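You operate a simulated robot arm through the tools that you are given. There is no shell and no other tool.

You run a simulated robot arm. Do the job below in one go: nothing can be reset, and whatever is moved stays where it is left.

Task
Press the steamed white tea to the size on the press card.
Fine: a plunger on it, peg plate pushed in; hold till the gauge is in the green, then wind the press back up.

Only the result counts: the job must be done as asked and must still hold three seconds after the hand-in. Knocking over, shifting, dropping, spilling or breaking anything else fails it.

Robot
A 6-joint arm with a two-finger gripper, fixed in place. Base frame: the origin is on the floor under the middle of its stand, x ahead of it, y to its left, z up; the work surface is at about z = 850. Readings come in mm, rad, newtons and seconds.
It reaches about 1206 mm from its shoulder. Its first joint turns from -2.897 to 2.897 rad. Payload 2.45 kg.
The tool frame sits at the grasp point between the pads (the TCP): z along the fingers, y along the line on which they close. The tips reach 20 mm beyond it. The gripper opens to 140 mm; its body begins 168 mm behind the TCP.
Orientation is that of the tool frame in the base frame, as a unit quaternion [w, x, y, z]. With the fingers straight down and closing along the base's y, the tool's x points along the base's -x, its y along +y and its z along -z.

Tools
- The arm moves only by the tool nudge_tool. Its argument "targets" is one flat list of numbers, 7 for each row, row after row: the shift along the base's x, y, z in mm, then the turn, a rotation vector about the base's x, y, z in rad, then the gripper command, from -1 (shut) to 1 (fully open), values between in proportion. In form: [tx, ty, tz, ax, ay, az, grip, tx, ty, tz, ax, ay, az, grip, ...]. A call has 1 to 20 rows; each row shifts and turns the commanded pose from where the row before left it. Rows are played at 5 a second. More than 50 mm and 0.15 rad between two rows, or a gripper value outside its range, and nothing of the call is played. A pose out of reach is approached as far as the arm can. The call stops where the force on the tool passes 90 N (or 10 N more than at its start, if that is more) or the arm is blocked; 0.2 s more then pass. The fingers move at their own pace (about 45 mm/s each) and stop on an object; they squeeze with about 35 N. The grip force told is the motor's: it shows also when the fingers shut on nothing. Time passes only in rows, and 0.2 s behind the last, so rows that do not move let the fingers close. The reply holds the time, the measured pose of the TCP, the force on the tool along the base axes, the opening and the grip force, in the units named above and with some noise, with the torque about the TCP (base axes, N m) and any sound that the robot's microphone picked up.
- Cameras (640 x 400 px; columns grow to the right, rows downward): "scene" is fixed at [69.1, -492.9, 1470.2]; the picture's right is [0.66, -0.75, 0.00], its down [-0.28, -0.25, -0.93] and it looks along [0.70, 0.61, -0.37] (base axes); focal length 336 px, centre (320, 200). "wrist" rides on the gripper at [78, 11, -209] in the tool frame; the picture's right is [-0.14, 0.99, 0.00], its down [-0.92, -0.13, -0.37] and it looks along [-0.36, -0.05, 0.93] (tool axes); focal length 280 px, centre (320, 200). There is no depth. A picture from a camera that has moved, and an enlarged one, comes with that camera's place and axes in the base frame and with its lens. The place of the scene camera against the robot may be out by one fixed shift of up to 25 mm in any direction.
- capture(camera): a new picture of that camera. The clock stands still meanwhile.
- close_up(camera, box): a new picture of the part [left, top, right, bottom] of that camera's present view, enlarged. The clock stands still meanwhile.
- finish_job(): hands the job in; it is judged then, once.

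Places have to be worked out from the pictures, the camera data and where the tool is seen. Open the gripper and draw the arm clear of the work before you hand the job in, unless the task says otherwise.

The tools are called after ">>>" by a JSON object that holds its "fn" and its "kwargs". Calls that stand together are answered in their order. nudge_tool: Moves the arm, as the interface text tells. Its arguments: {"type":"object","properties":{"targets":{"type":"array"}},"required":["targets"]} The other tools are called the same way: capture (camera) takes a picture; close_up (camera, box) takes an enlarged picture of a part of a camera's view; finish_job () hands the job in.

At the start:

```text
time: 0.0
tcp_pos: [597.0, 63.4, 1347.6]
ee_rot: [0.001, 0.0, 1.0, 0.0]
wrist_force: [0.2, -0.7, -0.9]
wrist_torque: [0.02, 0.01, 0.02]
opening: 139.9
gripper_force: 0.1
```

scene: 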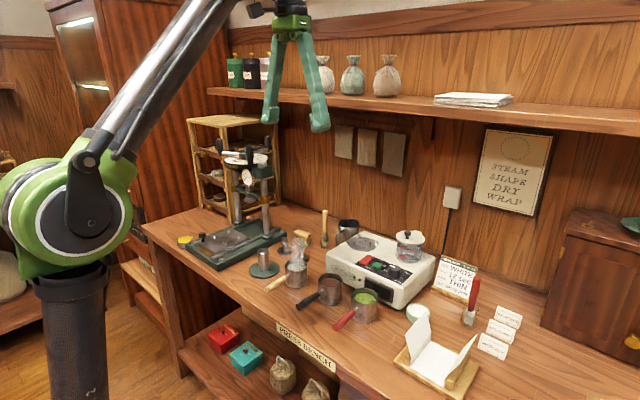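
wrist: 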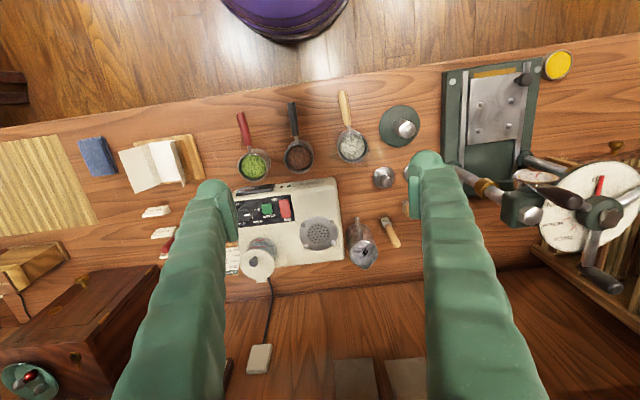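

I begin by looking closely at the bench: press, pans, card and tools.

>>> {"fn": "close_up", "kwargs": {"camera": "scene", "box": [170, 130, 310, 300]}}

>>> {"fn": "close_up", "kwargs": {"camera": "scene", "box": [400, 230, 540, 380]}}

>>> {"fn": "close_up", "kwargs": {"camera": "scene", "box": [240, 200, 420, 340]}}

>>> {"fn": "close_up", "kwargs": {"camera": "wrist", "box": [400, 40, 640, 300]}}

>>> {"fn": "close_up", "kwargs": {"camera": "wrist", "box": [200, 80, 440, 290]}}

```text
2.35 times, centred on (240, 215) of scene
camera zoom: at [69.1, -492.9, 1470.2], right [0.66, -0.75, 0.0], down [-0.28, -0.25, -0.93], along [0.7, 0.61, -0.37], focal length 790 px, centre (508, 165)
```

zoom: 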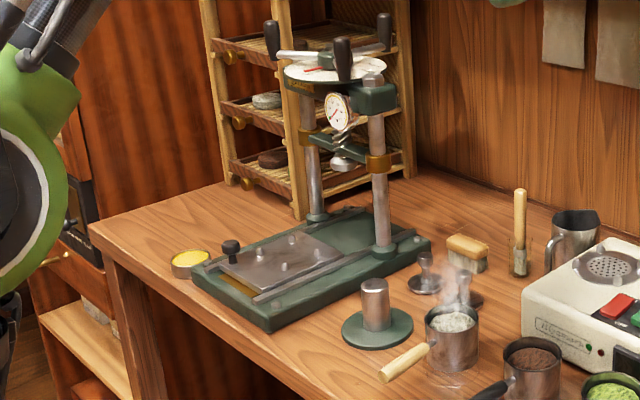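

```text
2.67 times, centred on (470, 305) of scene
camera zoom: at [69.1, -492.9, 1470.2], right [0.66, -0.75, 0.0], down [-0.28, -0.25, -0.93], along [0.7, 0.61, -0.37], focal length 896 px, centre (-80, -80)
```

zoom: 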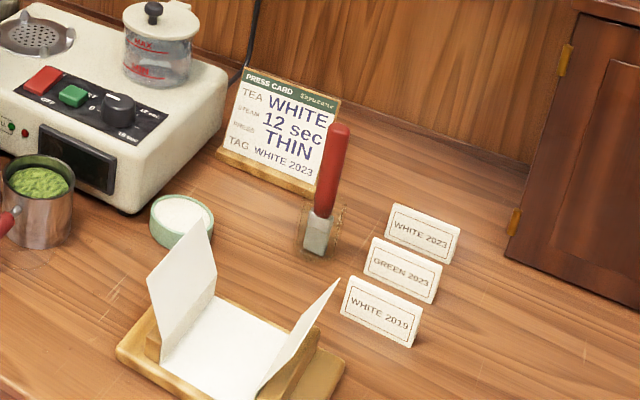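

```text
2.86 times, centred on (330, 270) of scene
camera zoom: at [69.1, -492.9, 1470.2], right [0.66, -0.75, 0.0], down [-0.28, -0.25, -0.93], along [0.7, 0.61, -0.37], focal length 960 px, centre (291, 0)
```

zoom: 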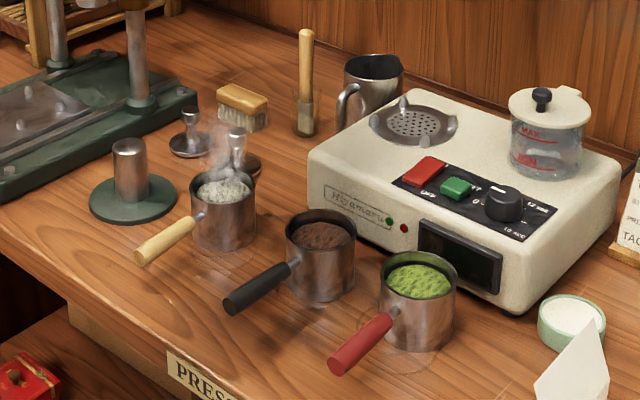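

```text
1.54 times, centred on (520, 170) of wrist
camera zoom: at [517.0, 72.5, 1557.4], right [0.14, 0.99, 0.0], down [0.92, -0.13, 0.37], along [0.37, -0.05, -0.93], focal length 431 px, centre (12, 246)
```

zoom: 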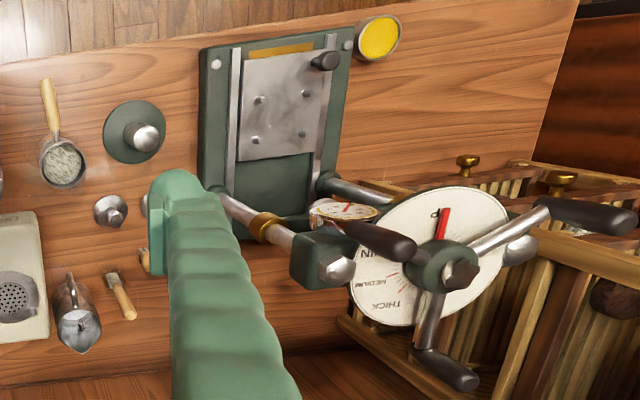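

```text
1.90 times, centred on (320, 185) of wrist
camera zoom: at [517.0, 72.5, 1557.4], right [0.14, 0.99, 0.0], down [0.92, -0.13, 0.37], along [0.37, -0.05, -0.93], focal length 534 px, centre (320, 229)
```

zoom: 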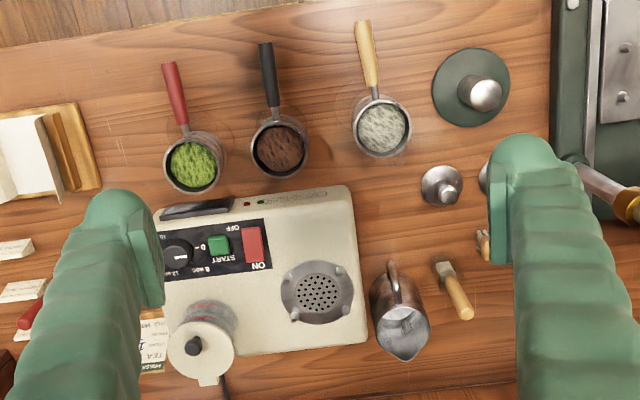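

The card says THIN, white tea; the steaming white mould with the pale handle is at about (654, 127). I'll move the arm over toward the mould and plungers for a nearer wrist view.

>>> {"fn": "nudge_tool", "kwargs": {"targets": [0, 35, -35, 0, 0, 0, 1, 0, 35, -35, 0, 0, 0, 1, 0, 35, -35, 0, 0, 0, 1, 0, 20, -35, 0, 0, 0, 1]}}

>>> {"fn": "capture", "kwargs": {"camera": "wrist"}}

>>> {"fn": "capture", "kwargs": {"camera": "scene"}}

```text
time: 1.0
tcp_pos: [596.1, 190.6, 1205.3]
ee_rot: [0.001, -0.001, 1.0, 0.0]
wrist_force: [0.5, -0.1, -0.2]
wrist_torque: [0.0, 0.03, 0.03]
opening: 140.1
gripper_force: 0.1
```

```text
taken
camera wrist: at [515.9, 199.9, 1414.9], right [0.14, 0.99, 0.0], down [0.92, -0.13, 0.37], along [0.37, -0.05, -0.93], focal length 280 px, centre (320, 200)
```

wrist: 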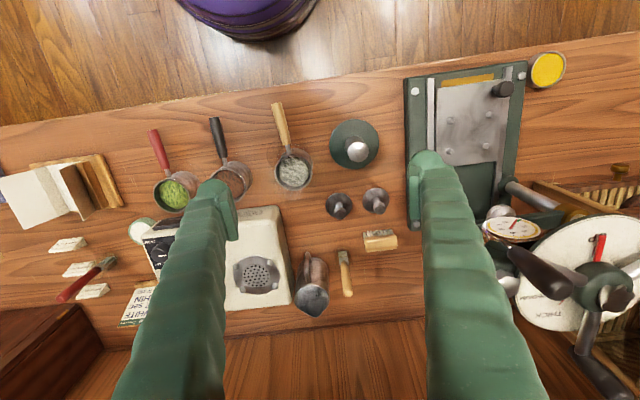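

```text
taken
```

scene: 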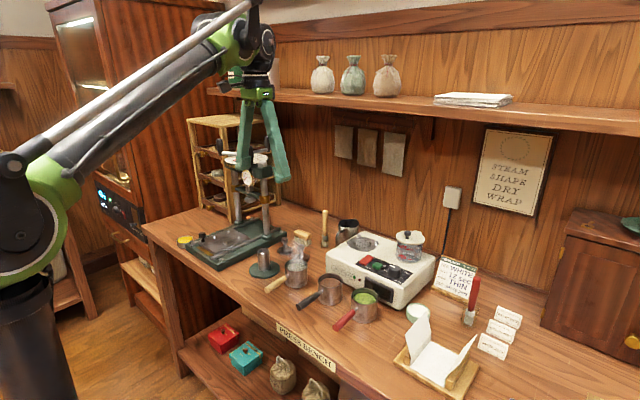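

>>> {"fn": "close_up", "kwargs": {"camera": "wrist", "box": [240, 60, 440, 330]}}

>>> {"fn": "close_up", "kwargs": {"camera": "wrist", "box": [390, 40, 640, 360]}}

>>> {"fn": "close_up", "kwargs": {"camera": "scene", "box": [250, 205, 350, 305]}}

>>> {"fn": "close_up", "kwargs": {"camera": "scene", "box": [170, 120, 300, 280]}}

```text
1.48 times, centred on (340, 195) of wrist
camera zoom: at [515.9, 199.9, 1414.9], right [0.14, 0.99, 0.0], down [0.92, -0.13, 0.37], along [0.37, -0.05, -0.93], focal length 415 px, centre (290, 207)
```

zoom: 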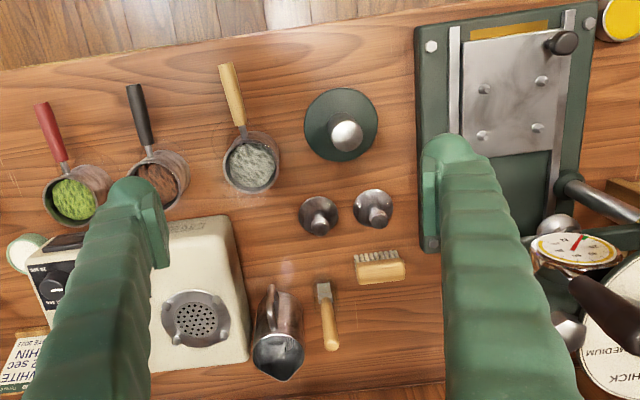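

```text
1.25 times, centred on (515, 200) of wrist
camera zoom: at [515.9, 199.9, 1414.9], right [0.14, 0.99, 0.0], down [0.92, -0.13, 0.37], along [0.37, -0.05, -0.93], focal length 350 px, centre (76, 200)
```

zoom: 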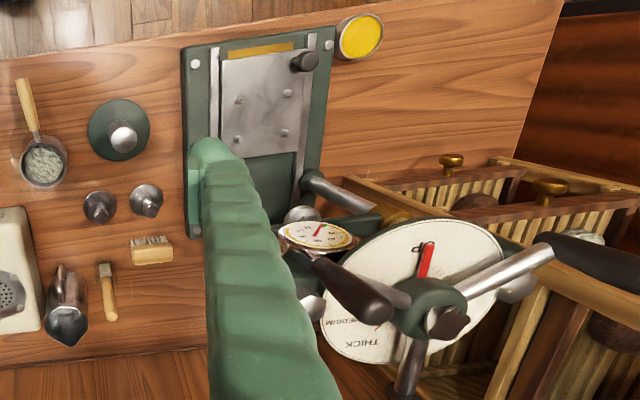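

```text
4.00 times, centred on (300, 255) of scene
camera zoom: at [69.1, -492.9, 1470.2], right [0.66, -0.75, 0.0], down [-0.28, -0.25, -0.93], along [0.7, 0.61, -0.37], focal length 1344 px, centre (400, -20)
```

zoom: 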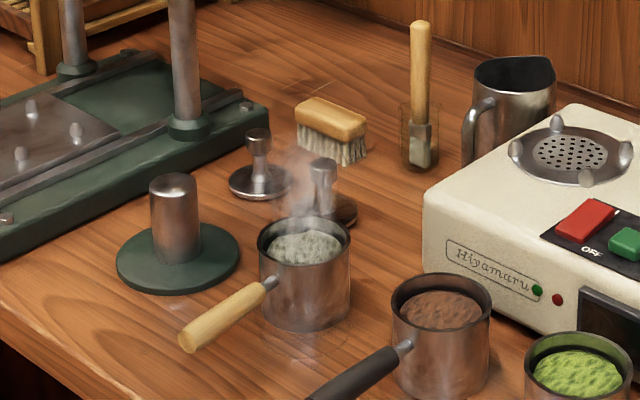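

```text
2.50 times, centred on (235, 200) of scene
camera zoom: at [69.1, -492.9, 1470.2], right [0.66, -0.75, 0.0], down [-0.28, -0.25, -0.93], along [0.7, 0.61, -0.37], focal length 840 px, centre (532, 200)
```

zoom: 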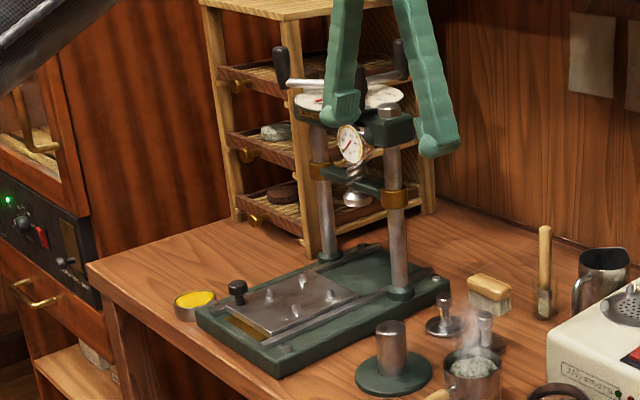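

The view is good; I'll lower for a finer look at the mould and two plungers.

>>> {"fn": "nudge_tool", "kwargs": {"targets": [0, 0, -40, 0, 0, 0, 1, 0, 0, -40, 0, 0, 0, 1, 0, 0, -40, 0, 0, 0, 1, 0, 0, -30, 0, 0, 0, 1]}}

>>> {"fn": "capture", "kwargs": {"camera": "wrist"}}

>>> {"fn": "close_up", "kwargs": {"camera": "wrist", "box": [220, 60, 440, 280]}}

```text
time: 2.0
tcp_pos: [598.0, 187.1, 1058.5]
ee_rot: [0.0, 0.0, 1.0, 0.001]
wrist_force: [0.1, -0.1, 0.1]
wrist_torque: [0.02, -0.02, 0.03]
opening: 140.0
gripper_force: 0.1
```

```text
taken
camera wrist: at [518.6, 196.1, 1267.5], right [0.14, 0.99, 0.0], down [0.92, -0.13, 0.37], along [0.37, -0.05, -0.93], focal length 280 px, centre (320, 200)
```

wrist: 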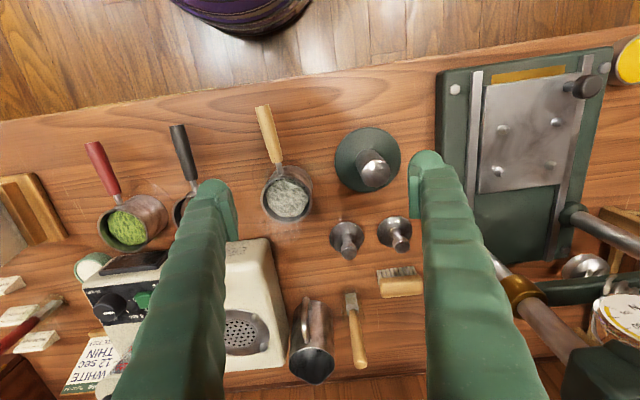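

```text
1.82 times, centred on (330, 170) of wrist
camera zoom: at [518.6, 196.1, 1267.5], right [0.14, 0.99, 0.0], down [0.92, -0.13, 0.37], along [0.37, -0.05, -0.93], focal length 510 px, centre (302, 254)
```

zoom: 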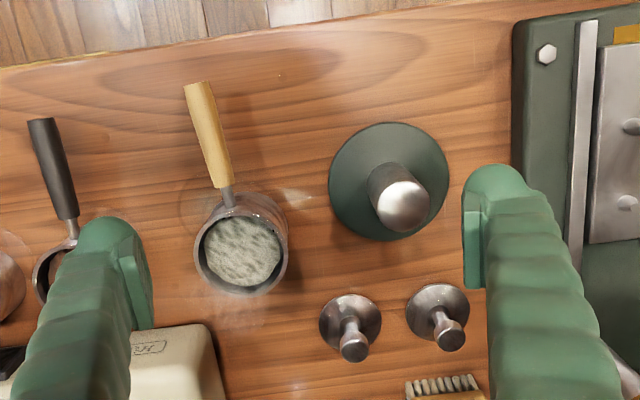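

Pan rim comes out near (655, 130, 904); pegs at about (601–664, 428–496), the press axis at about (744, 463), hub top at z≈1193. Now I rise and go over the press to study the wheel, dial and gauge.

>>> {"fn": "nudge_tool", "kwargs": {"targets": [0, 0, 48, 0, 0, 0, 1, 0, 0, 48, 0, 0, 0, 1, 0, 0, 48, 0, 0, 0, 1, 0, 0, 48, 0, 0, 0, 1, 0, 0, 48, 0, 0, 0, 1, 0, 0, 42, 0, 0, 0, 1, 12, 40, 8, 0, 0, 0, 1, 12, 40, 0, 0, 0, 0, 1, 12, 40, 0, 0, 0, 0, 1, 12, 40, 0, 0, 0, 0, 1, 12, 40, 0, 0, 0, 0, 1, 12, 40, 0, 0, 0, 0, 1, 12, 40, 0, 0, 0, 0, 1]}}

>>> {"fn": "capture", "kwargs": {"camera": "wrist"}}

>>> {"fn": "capture", "kwargs": {"camera": "scene"}}

```text
time: 4.8
tcp_pos: [644.9, 434.1, 1295.3]
ee_rot: [0.0, 0.001, 1.0, 0.001]
wrist_force: [0.3, -0.2, -0.2]
wrist_torque: [0.08, 0.07, 0.0]
opening: 140.0
gripper_force: 0.1
out of reach, approached as far as the arm can: row 9, 10, 11, 12, 13
```

```text
taken
camera wrist: at [565.6, 443.2, 1503.6], right [0.14, 0.99, 0.0], down [0.92, -0.13, 0.37], along [0.37, -0.05, -0.93], focal length 280 px, centre (320, 200)
```

wrist: 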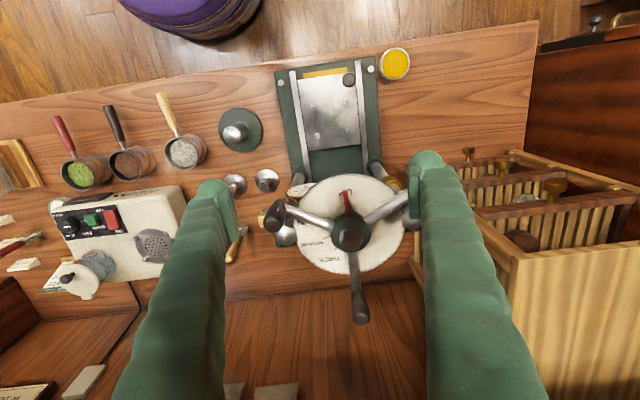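

```text
taken
```

scene: 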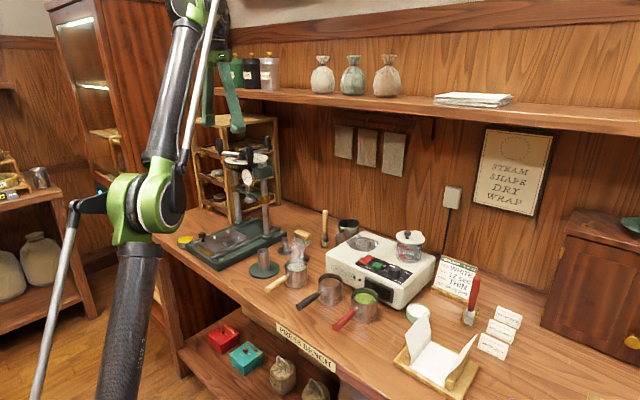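

The arm ran to its reach limit here with the tool straight down; still, the view is good. I zoom on the wheel and the gauge.

>>> {"fn": "close_up", "kwargs": {"camera": "wrist", "box": [250, 150, 430, 340]}}

>>> {"fn": "close_up", "kwargs": {"camera": "wrist", "box": [250, 40, 430, 200]}}

>>> {"fn": "close_up", "kwargs": {"camera": "scene", "box": [205, 130, 295, 220]}}

```text
2.11 times, centred on (340, 245) of wrist
camera zoom: at [565.6, 443.2, 1503.6], right [0.14, 0.99, 0.0], down [0.92, -0.13, 0.37], along [0.37, -0.05, -0.93], focal length 590 px, centre (278, 105)
```

zoom: 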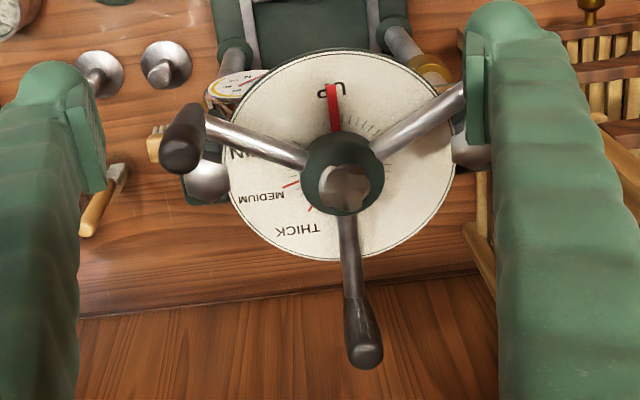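

```text
2.50 times, centred on (340, 120) of wrist
camera zoom: at [565.6, 443.2, 1503.6], right [0.14, 0.99, 0.0], down [0.92, -0.13, 0.37], along [0.37, -0.05, -0.93], focal length 701 px, centre (270, 400)
```

zoom: 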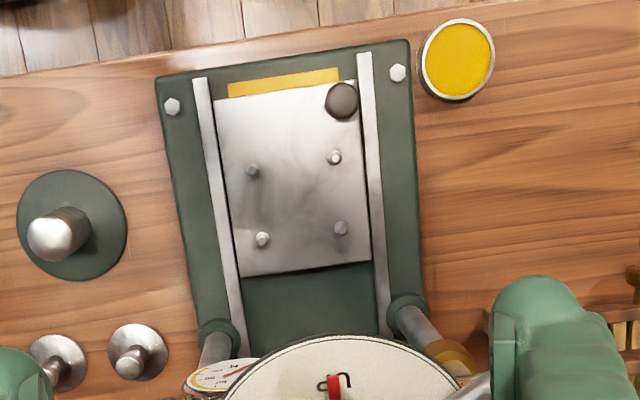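

```text
4.44 times, centred on (250, 175) of scene
camera zoom: at [69.1, -492.9, 1470.2], right [0.66, -0.75, 0.0], down [-0.28, -0.25, -0.93], along [0.7, 0.61, -0.37], focal length 1493 px, centre (631, 311)
```

zoom: 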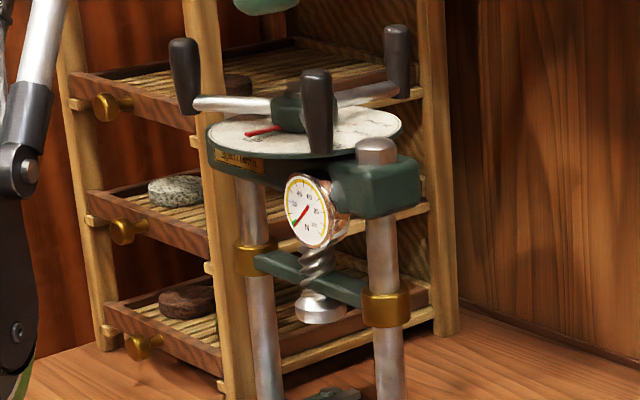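

Handles stand vertically at spoke ends (about r≈90 around (744,463), tops near z≈1237); dial reads clockwise UP→THICK→MEDIUM→THIN. Now I return at height to above the white mould, with the gripper part-open to about 90 mm.

>>> {"fn": "nudge_tool", "kwargs": {"targets": [0, -38, 0, 0, 0, 0, 0.286, 0, -38, 0, 0, 0, 0, 0.286, 0, -38, 0, 0, 0, 0, 0.286, 0, -38, 0, 0, 0, 0, 0.286, 0, -38, 0, 0, 0, 0, 0.286, 0, -38, 0, 0, 0, 0, 0.286, 0, -38, 0, 0, 0, 0, 0.286, 0, -38, 0, 0, 0, 0, 0.286]}}

>>> {"fn": "close_up", "kwargs": {"camera": "scene", "box": [200, 0, 400, 200]}}

```text
time: 6.6
tcp_pos: [645.8, 134.6, 1293.5]
ee_rot: [0.0, 0.0, 1.0, 0.001]
wrist_force: [-0.3, 0.8, 0.0]
wrist_torque: [-0.02, 0.04, 0.03]
opening: 90.0
gripper_force: 0.0
```

```text
2.00 times, centred on (300, 100) of scene
camera zoom: at [69.1, -492.9, 1470.2], right [0.66, -0.75, 0.0], down [-0.28, -0.25, -0.93], along [0.7, 0.61, -0.37], focal length 672 px, centre (360, 400)
```

zoom: 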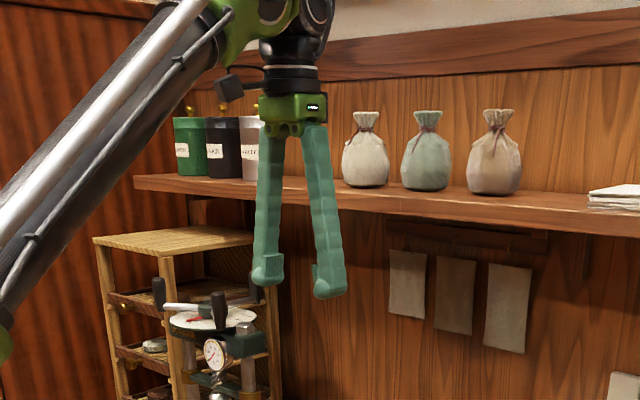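

The commanded pose follows the real one; opening is 90 mm. I go down over the mould to about z=1010 and re-measure it.

>>> {"fn": "nudge_tool", "kwargs": {"targets": [9, -4.6, -48, 0, 0, 0, 0.286, 0, 0, -48, 0, 0, 0, 0.286, 0, 0, -48, 0, 0, 0, 0.286, 0, 0, -48, 0, 0, 0, 0.286, 0, 0, -48, 0, 0, 0, 0.286, 0, 0, -43, 0, 0, 0, 0.286]}}

>>> {"fn": "capture", "kwargs": {"camera": "wrist"}}

>>> {"fn": "capture", "kwargs": {"camera": "scene"}}

```text
time: 8.0
tcp_pos: [657.0, 129.6, 1010.3]
ee_rot: [0.001, 0.0, 1.0, 0.001]
wrist_force: [0.0, 1.1, -0.4]
wrist_torque: [-0.01, -0.04, -0.01]
opening: 89.9
gripper_force: 0.0
```

```text
taken
camera wrist: at [577.3, 139.3, 1219.5], right [0.14, 0.99, 0.0], down [0.92, -0.13, 0.37], along [0.37, -0.05, -0.93], focal length 280 px, centre (320, 200)
```

wrist: 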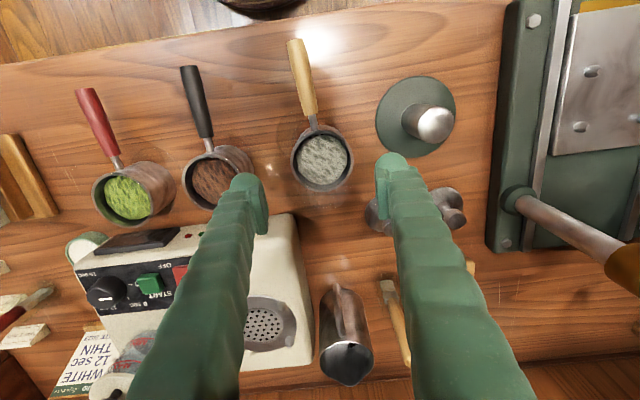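

```text
taken
```

scene: 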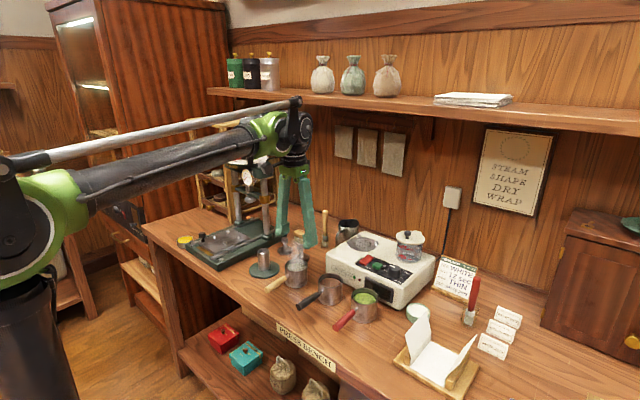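

>>> {"fn": "close_up", "kwargs": {"camera": "wrist", "box": [230, 20, 410, 240]}}

>>> {"fn": "close_up", "kwargs": {"camera": "scene", "box": [250, 200, 350, 310]}}

```text
1.82 times, centred on (320, 130) of wrist
camera zoom: at [577.3, 139.3, 1219.5], right [0.14, 0.99, 0.0], down [0.92, -0.13, 0.37], along [0.37, -0.05, -0.93], focal length 510 px, centre (320, 327)
```

zoom: 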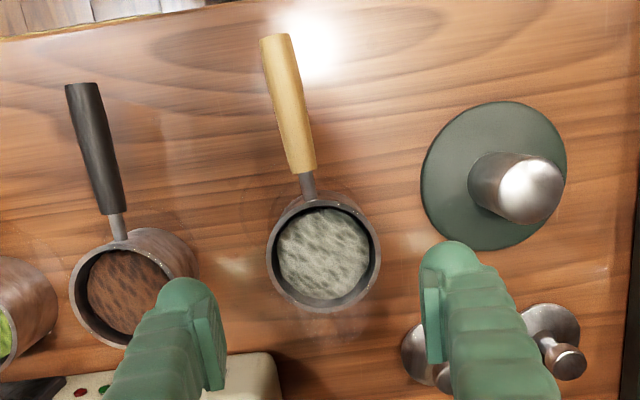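

```text
3.64 times, centred on (300, 255) of scene
camera zoom: at [69.1, -492.9, 1470.2], right [0.66, -0.75, 0.0], down [-0.28, -0.25, -0.93], along [0.7, 0.61, -0.37], focal length 1222 px, centre (393, 0)
```

zoom: 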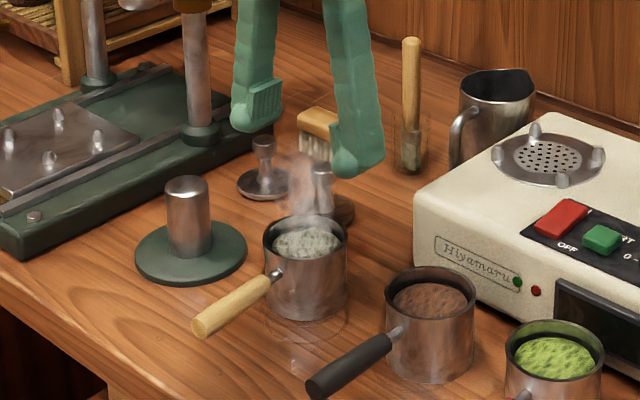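

The tool axis meets rim level about 4.5 mm beyond the mould centre in x and 2 mm short in y, so I judge the mould centre at (652.5, 131.5). I correct and lower to z≈888 astride it, then look before closing.

>>> {"fn": "nudge_tool", "kwargs": {"targets": [-4.5, 2, -30, 0, 0, 0, 0.286, 0, 0, -35, 0, 0, 0, 0.286, 0, 0, -30, 0, 0, 0, 0.286, 0, 0, -15, 0, 0, 0, 0.286]}}

>>> {"fn": "capture", "kwargs": {"camera": "wrist"}}

>>> {"fn": "close_up", "kwargs": {"camera": "scene", "box": [250, 200, 350, 310]}}

```text
time: 9.0
tcp_pos: [650.7, 130.1, 899.4]
ee_rot: [0.001, 0.0, 1.0, 0.001]
wrist_force: [0.2, 1.6, -0.3]
wrist_torque: [0.0, -0.01, -0.03]
opening: 90.3
gripper_force: 0.1
```

```text
taken
camera wrist: at [571.7, 139.8, 1109.1], right [0.14, 0.99, 0.0], down [0.92, -0.13, 0.37], along [0.37, -0.05, -0.93], focal length 280 px, centre (320, 200)
```

wrist: 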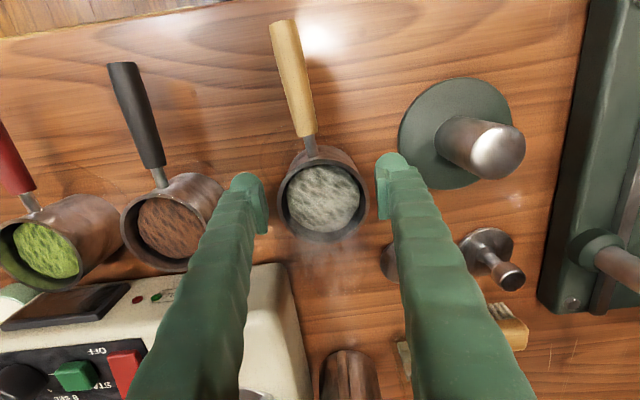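

```text
3.64 times, centred on (300, 255) of scene
camera zoom: at [69.1, -492.9, 1470.2], right [0.66, -0.75, 0.0], down [-0.28, -0.25, -0.93], along [0.7, 0.61, -0.37], focal length 1222 px, centre (393, 0)
```

zoom: 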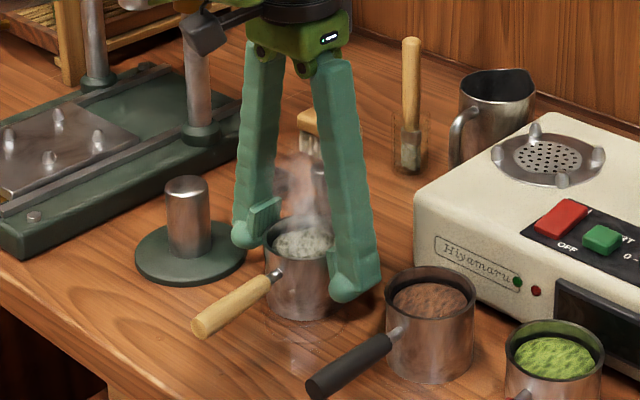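

The mould sits about 3 mm to +y of the tool axis and x is aligned. I lower 11 mm more, correct y, and close on it.

>>> {"fn": "nudge_tool", "kwargs": {"targets": [0, 3, -11, 0, 0, 0, 0.286, 0, 0, 0, 0, 0, 0, 0.286, 0, 0, 0, 0, 0, 0, -1, 0, 0, 0, 0, 0, 0, -1, 0, 0, 0, 0, 0, 0, -1]}}

>>> {"fn": "capture", "kwargs": {"camera": "wrist"}}

>>> {"fn": "close_up", "kwargs": {"camera": "scene", "box": [250, 200, 350, 310]}}

```text
time: 10.2
tcp_pos: [650.2, 133.3, 889.0]
ee_rot: [0.001, 0.0, 1.0, 0.001]
wrist_force: [0.8, -2.2, 0.2]
wrist_torque: [0.04, 0.07, 0.01]
opening: 76.5
gripper_force: 35.4
```

```text
taken
camera wrist: at [571.6, 143.2, 1098.5], right [0.14, 0.99, 0.0], down [0.92, -0.13, 0.37], along [0.37, -0.05, -0.93], focal length 280 px, centre (320, 200)
```

wrist: 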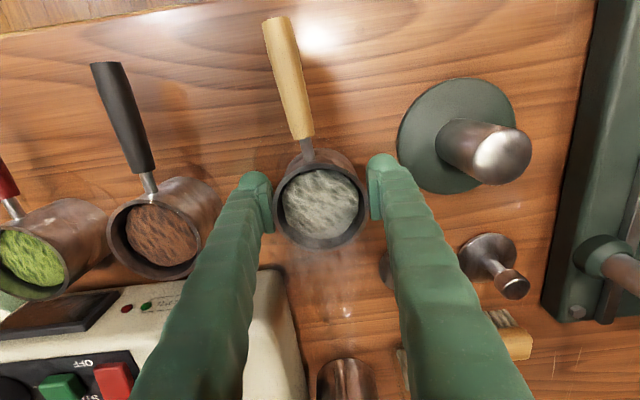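

```text
3.64 times, centred on (300, 255) of scene
camera zoom: at [69.1, -492.9, 1470.2], right [0.66, -0.75, 0.0], down [-0.28, -0.25, -0.93], along [0.7, 0.61, -0.37], focal length 1222 px, centre (393, 0)
```

zoom: 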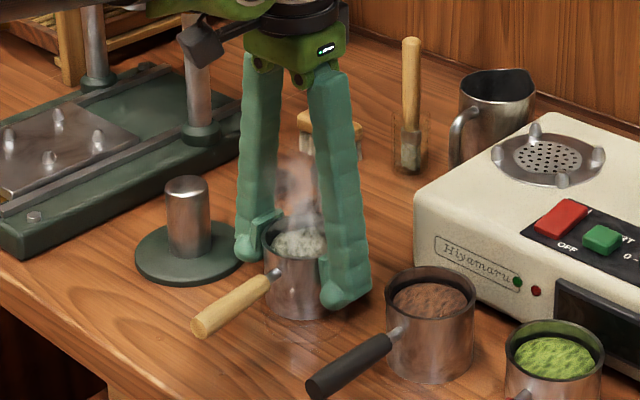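

The fingers hold the mould at 76.5 mm width. I lift slowly straight up and check the load.

>>> {"fn": "nudge_tool", "kwargs": {"targets": [0, 0, 5, 0, 0, 0, -1, 0, 0, 15, 0, 0, 0, -1, 0, 0, 25, 0, 0, 0, -1, 0, 0, 30, 0, 0, 0, -1, 0, 0, 30, 0, 0, 0, -1, 0, 0, 15, 0, 0, 0, -1]}}

>>> {"fn": "capture", "kwargs": {"camera": "wrist"}}

>>> {"fn": "capture", "kwargs": {"camera": "scene"}}

```text
time: 11.6
tcp_pos: [649.7, 135.5, 1010.5]
ee_rot: [0.001, 0.0, 1.0, 0.001]
wrist_force: [-0.1, 0.2, 0.1]
wrist_torque: [-0.01, 0.0, 0.01]
opening: 0.0
gripper_force: 29.3
```

```text
taken
camera wrist: at [570.7, 144.8, 1219.0], right [0.14, 0.99, 0.0], down [0.92, -0.13, 0.37], along [0.37, -0.05, -0.93], focal length 280 px, centre (320, 200)
```

wrist: 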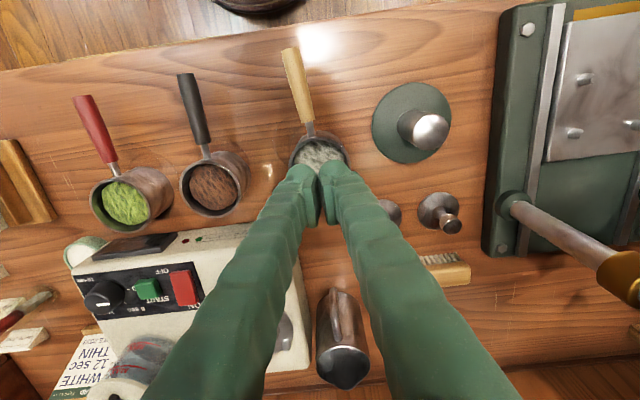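

```text
taken
```

scene: 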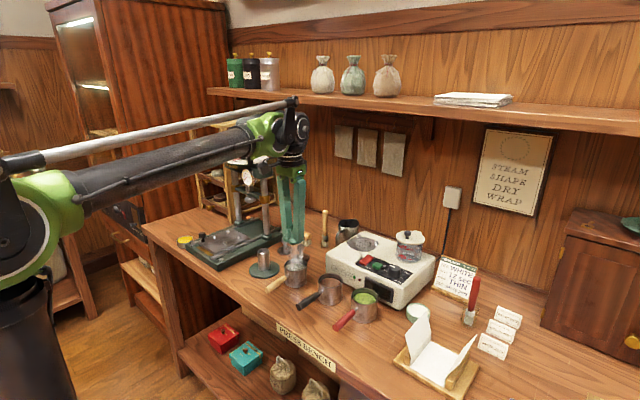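

The fingers slid off the smooth body and shut on nothing; the mould seems to have stayed. I check it closely before trying the wooden handle.

>>> {"fn": "close_up", "kwargs": {"camera": "wrist", "box": [230, 20, 410, 240]}}

>>> {"fn": "close_up", "kwargs": {"camera": "scene", "box": [250, 200, 350, 310]}}

```text
1.82 times, centred on (320, 130) of wrist
camera zoom: at [570.7, 144.8, 1219.0], right [0.14, 0.99, 0.0], down [0.92, -0.13, 0.37], along [0.37, -0.05, -0.93], focal length 510 px, centre (320, 327)
```

zoom: 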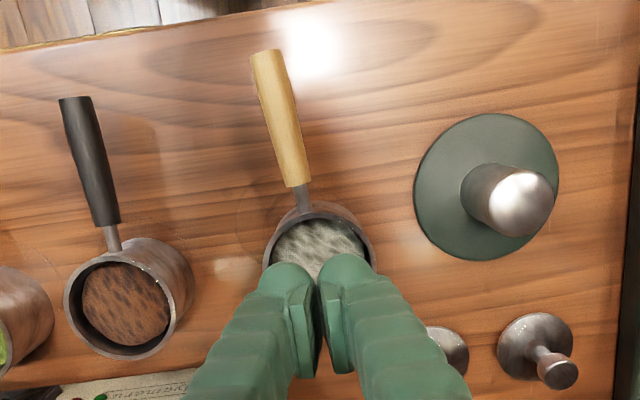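

```text
3.64 times, centred on (300, 255) of scene
camera zoom: at [69.1, -492.9, 1470.2], right [0.66, -0.75, 0.0], down [-0.28, -0.25, -0.93], along [0.7, 0.61, -0.37], focal length 1222 px, centre (393, 0)
```

zoom: 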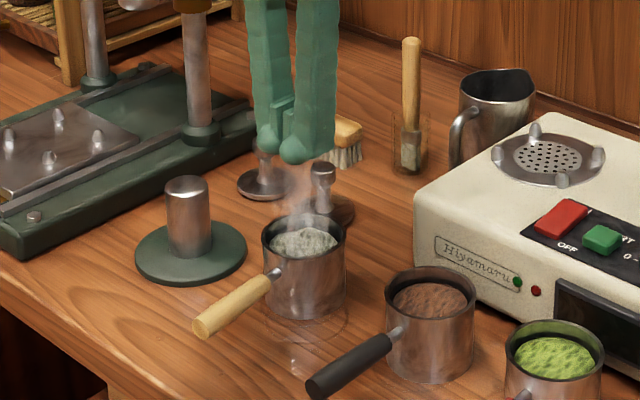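

The mould is upright and unmoved. The handle axis runs at about z≈887, pointing 4.5° off −x; I'll go above it near the mould at (585, 127), turn 0.079 rad and open to 60 mm.

>>> {"fn": "nudge_tool", "kwargs": {"targets": [-32, -4, 0, 0, 0, 0.079, -0.143, -32, -4, 0, 0, 0, 0, -0.143, 0, 0, -40, 0, 0, 0, -0.143, 0, 0, 0, 0, 0, 0, -0.143]}}

>>> {"fn": "capture", "kwargs": {"camera": "wrist"}}

>>> {"fn": "close_up", "kwargs": {"camera": "scene", "box": [230, 190, 350, 310]}}

```text
time: 12.6
tcp_pos: [585.9, 128.0, 968.3]
ee_rot: [0.001, -0.04, 0.999, 0.0]
wrist_force: [0.3, 0.0, 0.8]
wrist_torque: [-0.01, -0.01, 0.02]
opening: 60.0
gripper_force: 0.0
```

```text
taken
camera wrist: at [506.3, 131.4, 1177.9], right [0.06, 1.0, 0.0], down [0.93, -0.06, 0.37], along [0.37, -0.02, -0.93], focal length 280 px, centre (320, 200)
```

wrist: 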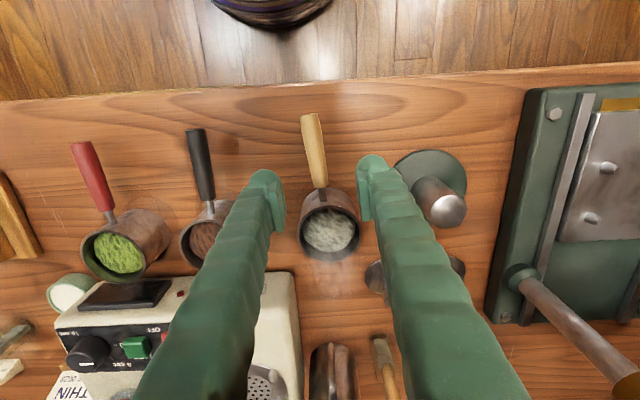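

```text
3.33 times, centred on (290, 250) of scene
camera zoom: at [69.1, -492.9, 1470.2], right [0.66, -0.75, 0.0], down [-0.28, -0.25, -0.93], along [0.7, 0.61, -0.37], focal length 1120 px, centre (420, 33)
```

zoom: 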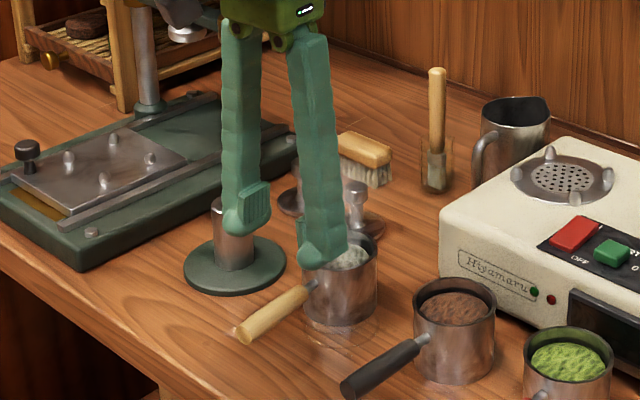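

The handle lies 2 mm to −y of the tool axis and is aligned with the tool. I lower to z≈888 and look again before closing.

>>> {"fn": "nudge_tool", "kwargs": {"targets": [0, -2, -40, 0, 0, 0, -0.143, 0, 0, -30, 0, 0, 0, -0.143, 0, 0, -10, 0, 0, 0, -0.143, 0, 0, 0, 0, 0, 0, -0.143]}}

>>> {"fn": "close_up", "kwargs": {"camera": "wrist", "box": [220, 60, 420, 260]}}

>>> {"fn": "close_up", "kwargs": {"camera": "scene", "box": [240, 210, 340, 310]}}

```text
time: 13.6
tcp_pos: [586.6, 124.8, 889.9]
ee_rot: [0.001, -0.04, 0.999, 0.001]
wrist_force: [0.0, 0.0, 0.3]
wrist_torque: [-0.01, 0.0, 0.01]
opening: 60.1
gripper_force: 0.1
```

```text
2.00 times, centred on (320, 160) of wrist
camera zoom: at [506.5, 128.1, 1099.3], right [0.06, 1.0, 0.0], down [0.93, -0.06, 0.37], along [0.37, -0.02, -0.93], focal length 561 px, centre (320, 280)
```

zoom: 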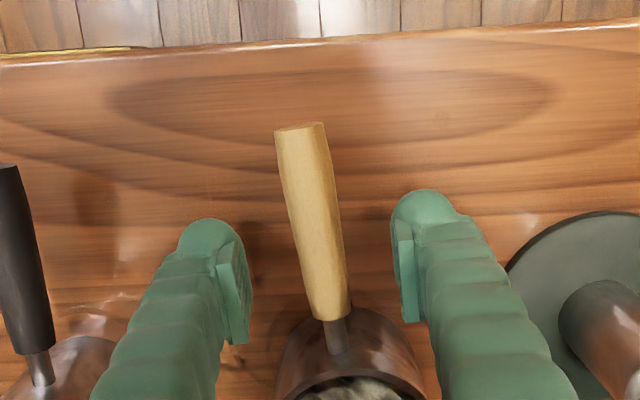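

```text
4.00 times, centred on (290, 260) of scene
camera zoom: at [69.1, -492.9, 1470.2], right [0.66, -0.75, 0.0], down [-0.28, -0.25, -0.93], along [0.7, 0.61, -0.37], focal length 1344 px, centre (440, -40)
```

zoom: 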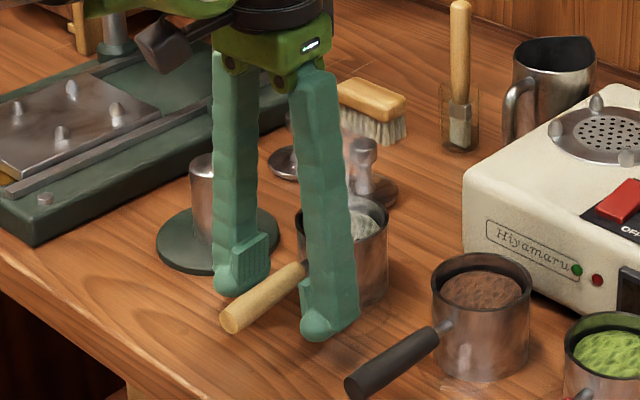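

The handle sits between the pads at about pad height. Closing on it.

>>> {"fn": "nudge_tool", "kwargs": {"targets": [0, 0, 0, 0, 0, 0, -1, 0, 0, 0, 0, 0, 0, -1, 0, 0, 0, 0, 0, 0, -1, 0, 0, 0, 0, 0, 0, -1]}}

>>> {"fn": "close_up", "kwargs": {"camera": "wrist", "box": [220, 60, 420, 260]}}

>>> {"fn": "close_up", "kwargs": {"camera": "scene", "box": [240, 210, 340, 310]}}

```text
time: 14.6
tcp_pos: [586.5, 125.0, 890.3]
ee_rot: [0.0, -0.04, 0.999, 0.001]
wrist_force: [0.3, 2.3, -0.4]
wrist_torque: [-0.02, 0.14, -0.01]
opening: 12.9
gripper_force: 32.7
```

```text
2.00 times, centred on (320, 160) of wrist
camera zoom: at [506.5, 128.2, 1099.4], right [0.06, 1.0, 0.0], down [0.93, -0.06, 0.37], along [0.37, -0.02, -0.93], focal length 561 px, centre (320, 280)
```

zoom: 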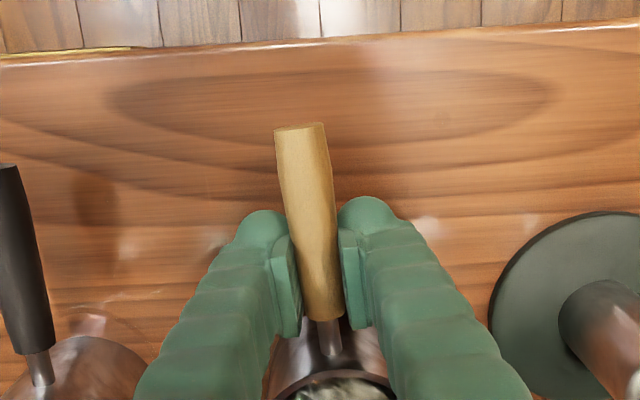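

```text
4.00 times, centred on (290, 260) of scene
camera zoom: at [69.1, -492.9, 1470.2], right [0.66, -0.75, 0.0], down [-0.28, -0.25, -0.93], along [0.7, 0.61, -0.37], focal length 1344 px, centre (440, -40)
```

zoom: 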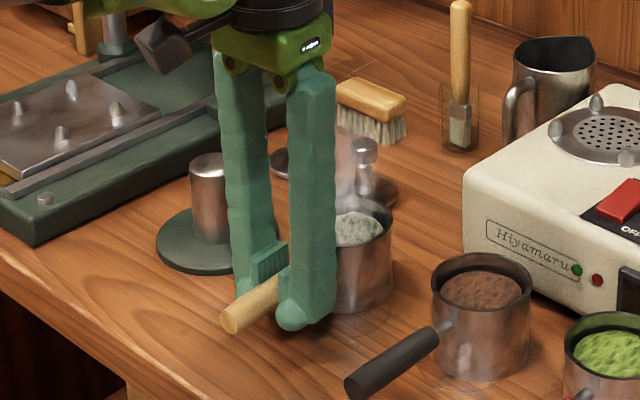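

The handle is held at 12.9 mm width. I lift slowly by 20 mm and check load and tilt.

>>> {"fn": "nudge_tool", "kwargs": {"targets": [0, 0, 3, 0, 0, 0, -1, 0, 0, 5, 0, 0, 0, -1, 0, 0, 6, 0, 0, 0, -1, 0, 0, 6, 0, 0, 0, -1, 0, 0, 0, 0, 0, 0, -1]}}

>>> {"fn": "close_up", "kwargs": {"camera": "scene", "box": [240, 200, 340, 300]}}

>>> {"fn": "capture", "kwargs": {"camera": "wrist"}}

```text
time: 15.8
tcp_pos: [586.7, 124.4, 909.5]
ee_rot: [0.0, -0.039, 0.999, 0.001]
wrist_force: [-0.1, -0.6, -2.9]
wrist_torque: [-0.02, 0.21, -0.01]
opening: 12.7
gripper_force: 35.0
```

```text
4.00 times, centred on (290, 250) of scene
camera zoom: at [69.1, -492.9, 1470.2], right [0.66, -0.75, 0.0], down [-0.28, -0.25, -0.93], along [0.7, 0.61, -0.37], focal length 1344 px, centre (440, 0)
```

zoom: 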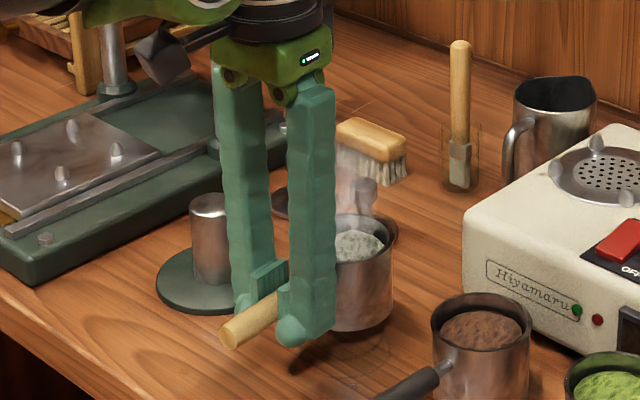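

```text
taken
camera wrist: at [506.7, 127.5, 1119.7], right [0.06, 1.0, 0.0], down [0.93, -0.06, 0.37], along [0.37, -0.02, -0.93], focal length 280 px, centre (320, 200)
```

wrist: 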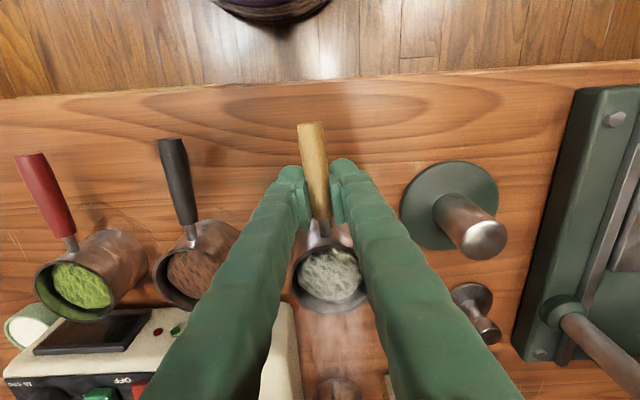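

The mould is up (2.9 N) and level enough. I raise it to about z=1010 and move part-way toward the press for a precise look at the pegs.

>>> {"fn": "nudge_tool", "kwargs": {"targets": [0, 0, 15, 0, 0, 0, -1, 0, 0, 25, 0, 0, 0, -1, 0, 0, 30, 0, 0, 0, -1, 0, 0, 30, 0, 0, 0, -1, -5, 25, 0, 0, 0, 0, -1, -5, 35, 0, 0, 0, 0, -1, -5, 40, 0, 0, 0, 0, -1, -5, 40, 0, 0, 0, 0, -1, 0, 30, 0, 0, 0, 0, -1, 0, 15, 0, 0, 0, 0, -1, 0, 0, 0, 0, 0, 0, -1]}}

>>> {"fn": "capture", "kwargs": {"camera": "wrist"}}

>>> {"fn": "capture", "kwargs": {"camera": "scene"}}

```text
time: 18.2
tcp_pos: [565.8, 310.2, 1009.8]
ee_rot: [0.0, -0.04, 0.999, 0.001]
wrist_force: [0.1, -0.7, -3.5]
wrist_torque: [0.01, 0.27, 0.02]
opening: 12.8
gripper_force: 34.8
```

```text
taken
camera wrist: at [485.4, 314.2, 1219.6], right [0.06, 1.0, 0.0], down [0.93, -0.06, 0.37], along [0.37, -0.02, -0.93], focal length 280 px, centre (320, 200)
```

wrist: 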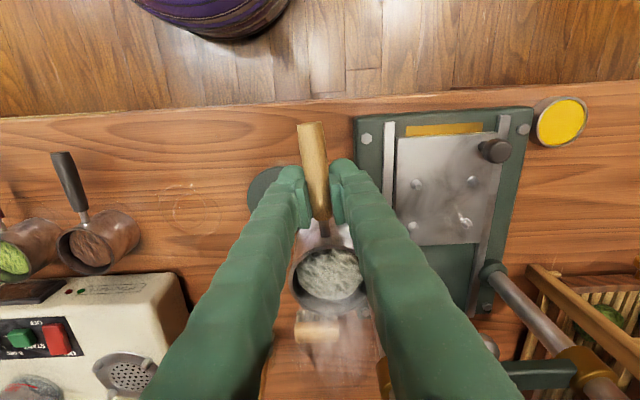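

```text
taken
```

scene: 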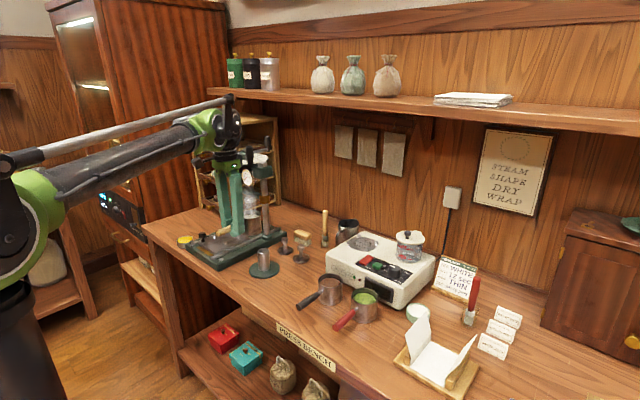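

>>> {"fn": "close_up", "kwargs": {"camera": "wrist", "box": [340, 90, 560, 310]}}

>>> {"fn": "close_up", "kwargs": {"camera": "scene", "box": [170, 170, 310, 290]}}

```text
1.82 times, centred on (450, 200) of wrist
camera zoom: at [485.4, 314.2, 1219.6], right [0.06, 1.0, 0.0], down [0.93, -0.06, 0.37], along [0.37, -0.02, -0.93], focal length 510 px, centre (84, 200)
```

zoom: 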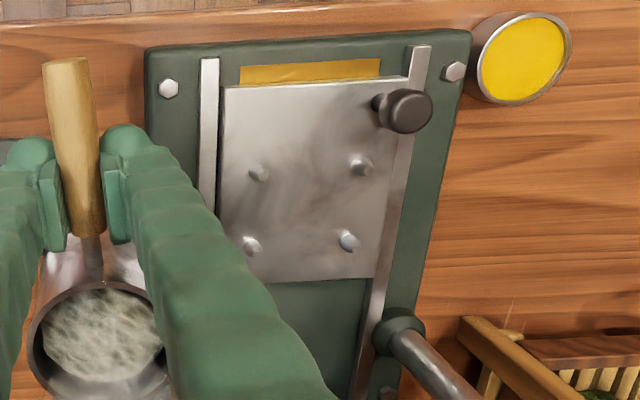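

```text
3.33 times, centred on (240, 230) of scene
camera zoom: at [69.1, -492.9, 1470.2], right [0.66, -0.75, 0.0], down [-0.28, -0.25, -0.93], along [0.7, 0.61, -0.37], focal length 1120 px, centre (587, 100)
```

zoom: 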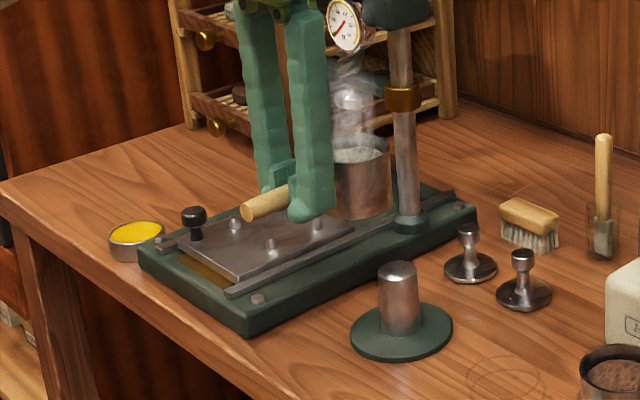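

>>> {"fn": "close_up", "kwargs": {"camera": "wrist", "box": [270, 200, 390, 340]}}

>>> {"fn": "close_up", "kwargs": {"camera": "scene", "box": [210, 180, 280, 260]}}

```text
2.86 times, centred on (330, 270) of wrist
camera zoom: at [485.4, 314.2, 1219.6], right [0.06, 1.0, 0.0], down [0.93, -0.06, 0.37], along [0.37, -0.02, -0.93], focal length 801 px, centre (291, 0)
```

zoom: 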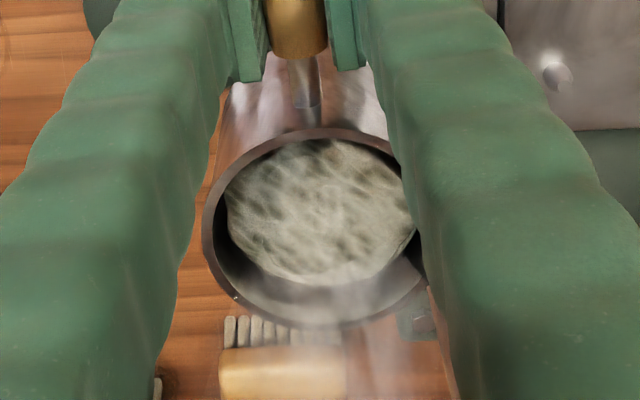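

```text
5.00 times, centred on (245, 220) of scene
camera zoom: at [69.1, -492.9, 1470.2], right [0.66, -0.75, 0.0], down [-0.28, -0.25, -0.93], along [0.7, 0.61, -0.37], focal length 1680 px, centre (695, 100)
```

zoom: 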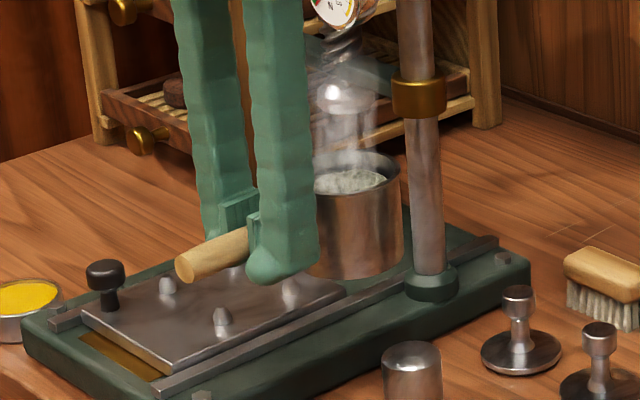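

The pegs come out at about x 601/657, y 424/492 with plate top z≈886, so the nest centre is near (630, 459). I swing the handle to about 0.25 rad off −x (to keep the finger clear of the plate knob at (557, 501)) and go over the nest, still high.

>>> {"fn": "nudge_tool", "kwargs": {"targets": [-1, 25, 0, 0, 0, 0.034, -1, -1, 35, 0, 0, 0, 0.034, -1, -1, 35, 0, 0, 0, 0.034, -1, -1, 25, 0, 0, 0, 0.034, -1, 0, 11, 0, 0, 0, 0.034, -1, 0, 0, -25, 0, 0, 0, -1, 0, 0, -15, 0, 0, 0, -1, 0, 0, 0, 0, 0, 0, -1]}}

>>> {"fn": "capture", "kwargs": {"camera": "wrist"}}

>>> {"fn": "close_up", "kwargs": {"camera": "scene", "box": [190, 190, 290, 280]}}

```text
time: 20.0
tcp_pos: [561.8, 441.5, 970.1]
ee_rot: [0.0, -0.124, 0.992, 0.001]
wrist_force: [-0.2, 0.3, -4.1]
wrist_torque: [-0.06, 0.22, 0.01]
opening: 12.9
gripper_force: 35.1
```

```text
taken
camera wrist: at [482.9, 430.9, 1179.8], right [-0.11, 0.99, 0.0], down [0.92, 0.1, 0.37], along [0.37, 0.04, -0.93], focal length 280 px, centre (320, 200)
```

wrist: 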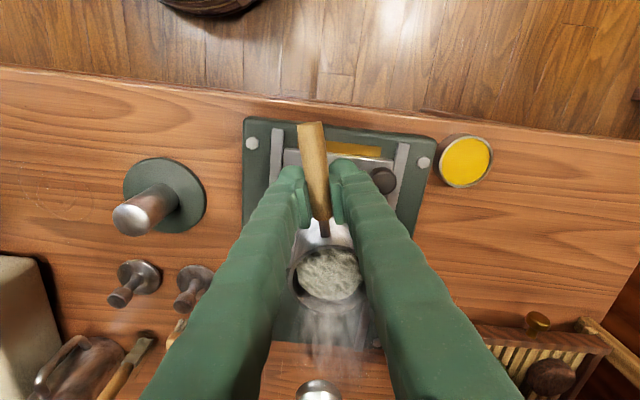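

```text
4.44 times, centred on (240, 235) of scene
camera zoom: at [69.1, -492.9, 1470.2], right [0.66, -0.75, 0.0], down [-0.28, -0.25, -0.93], along [0.7, 0.61, -0.37], focal length 1493 px, centre (676, 44)
```

zoom: 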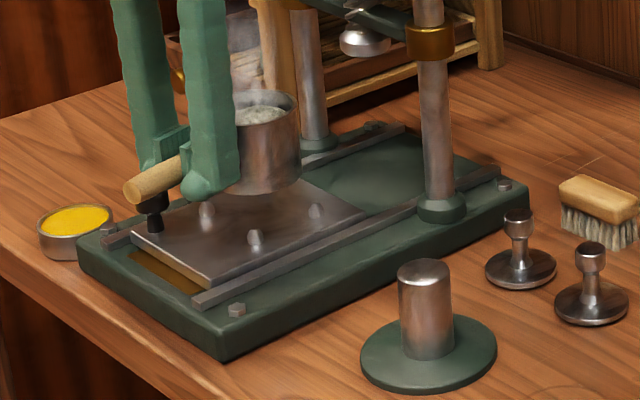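

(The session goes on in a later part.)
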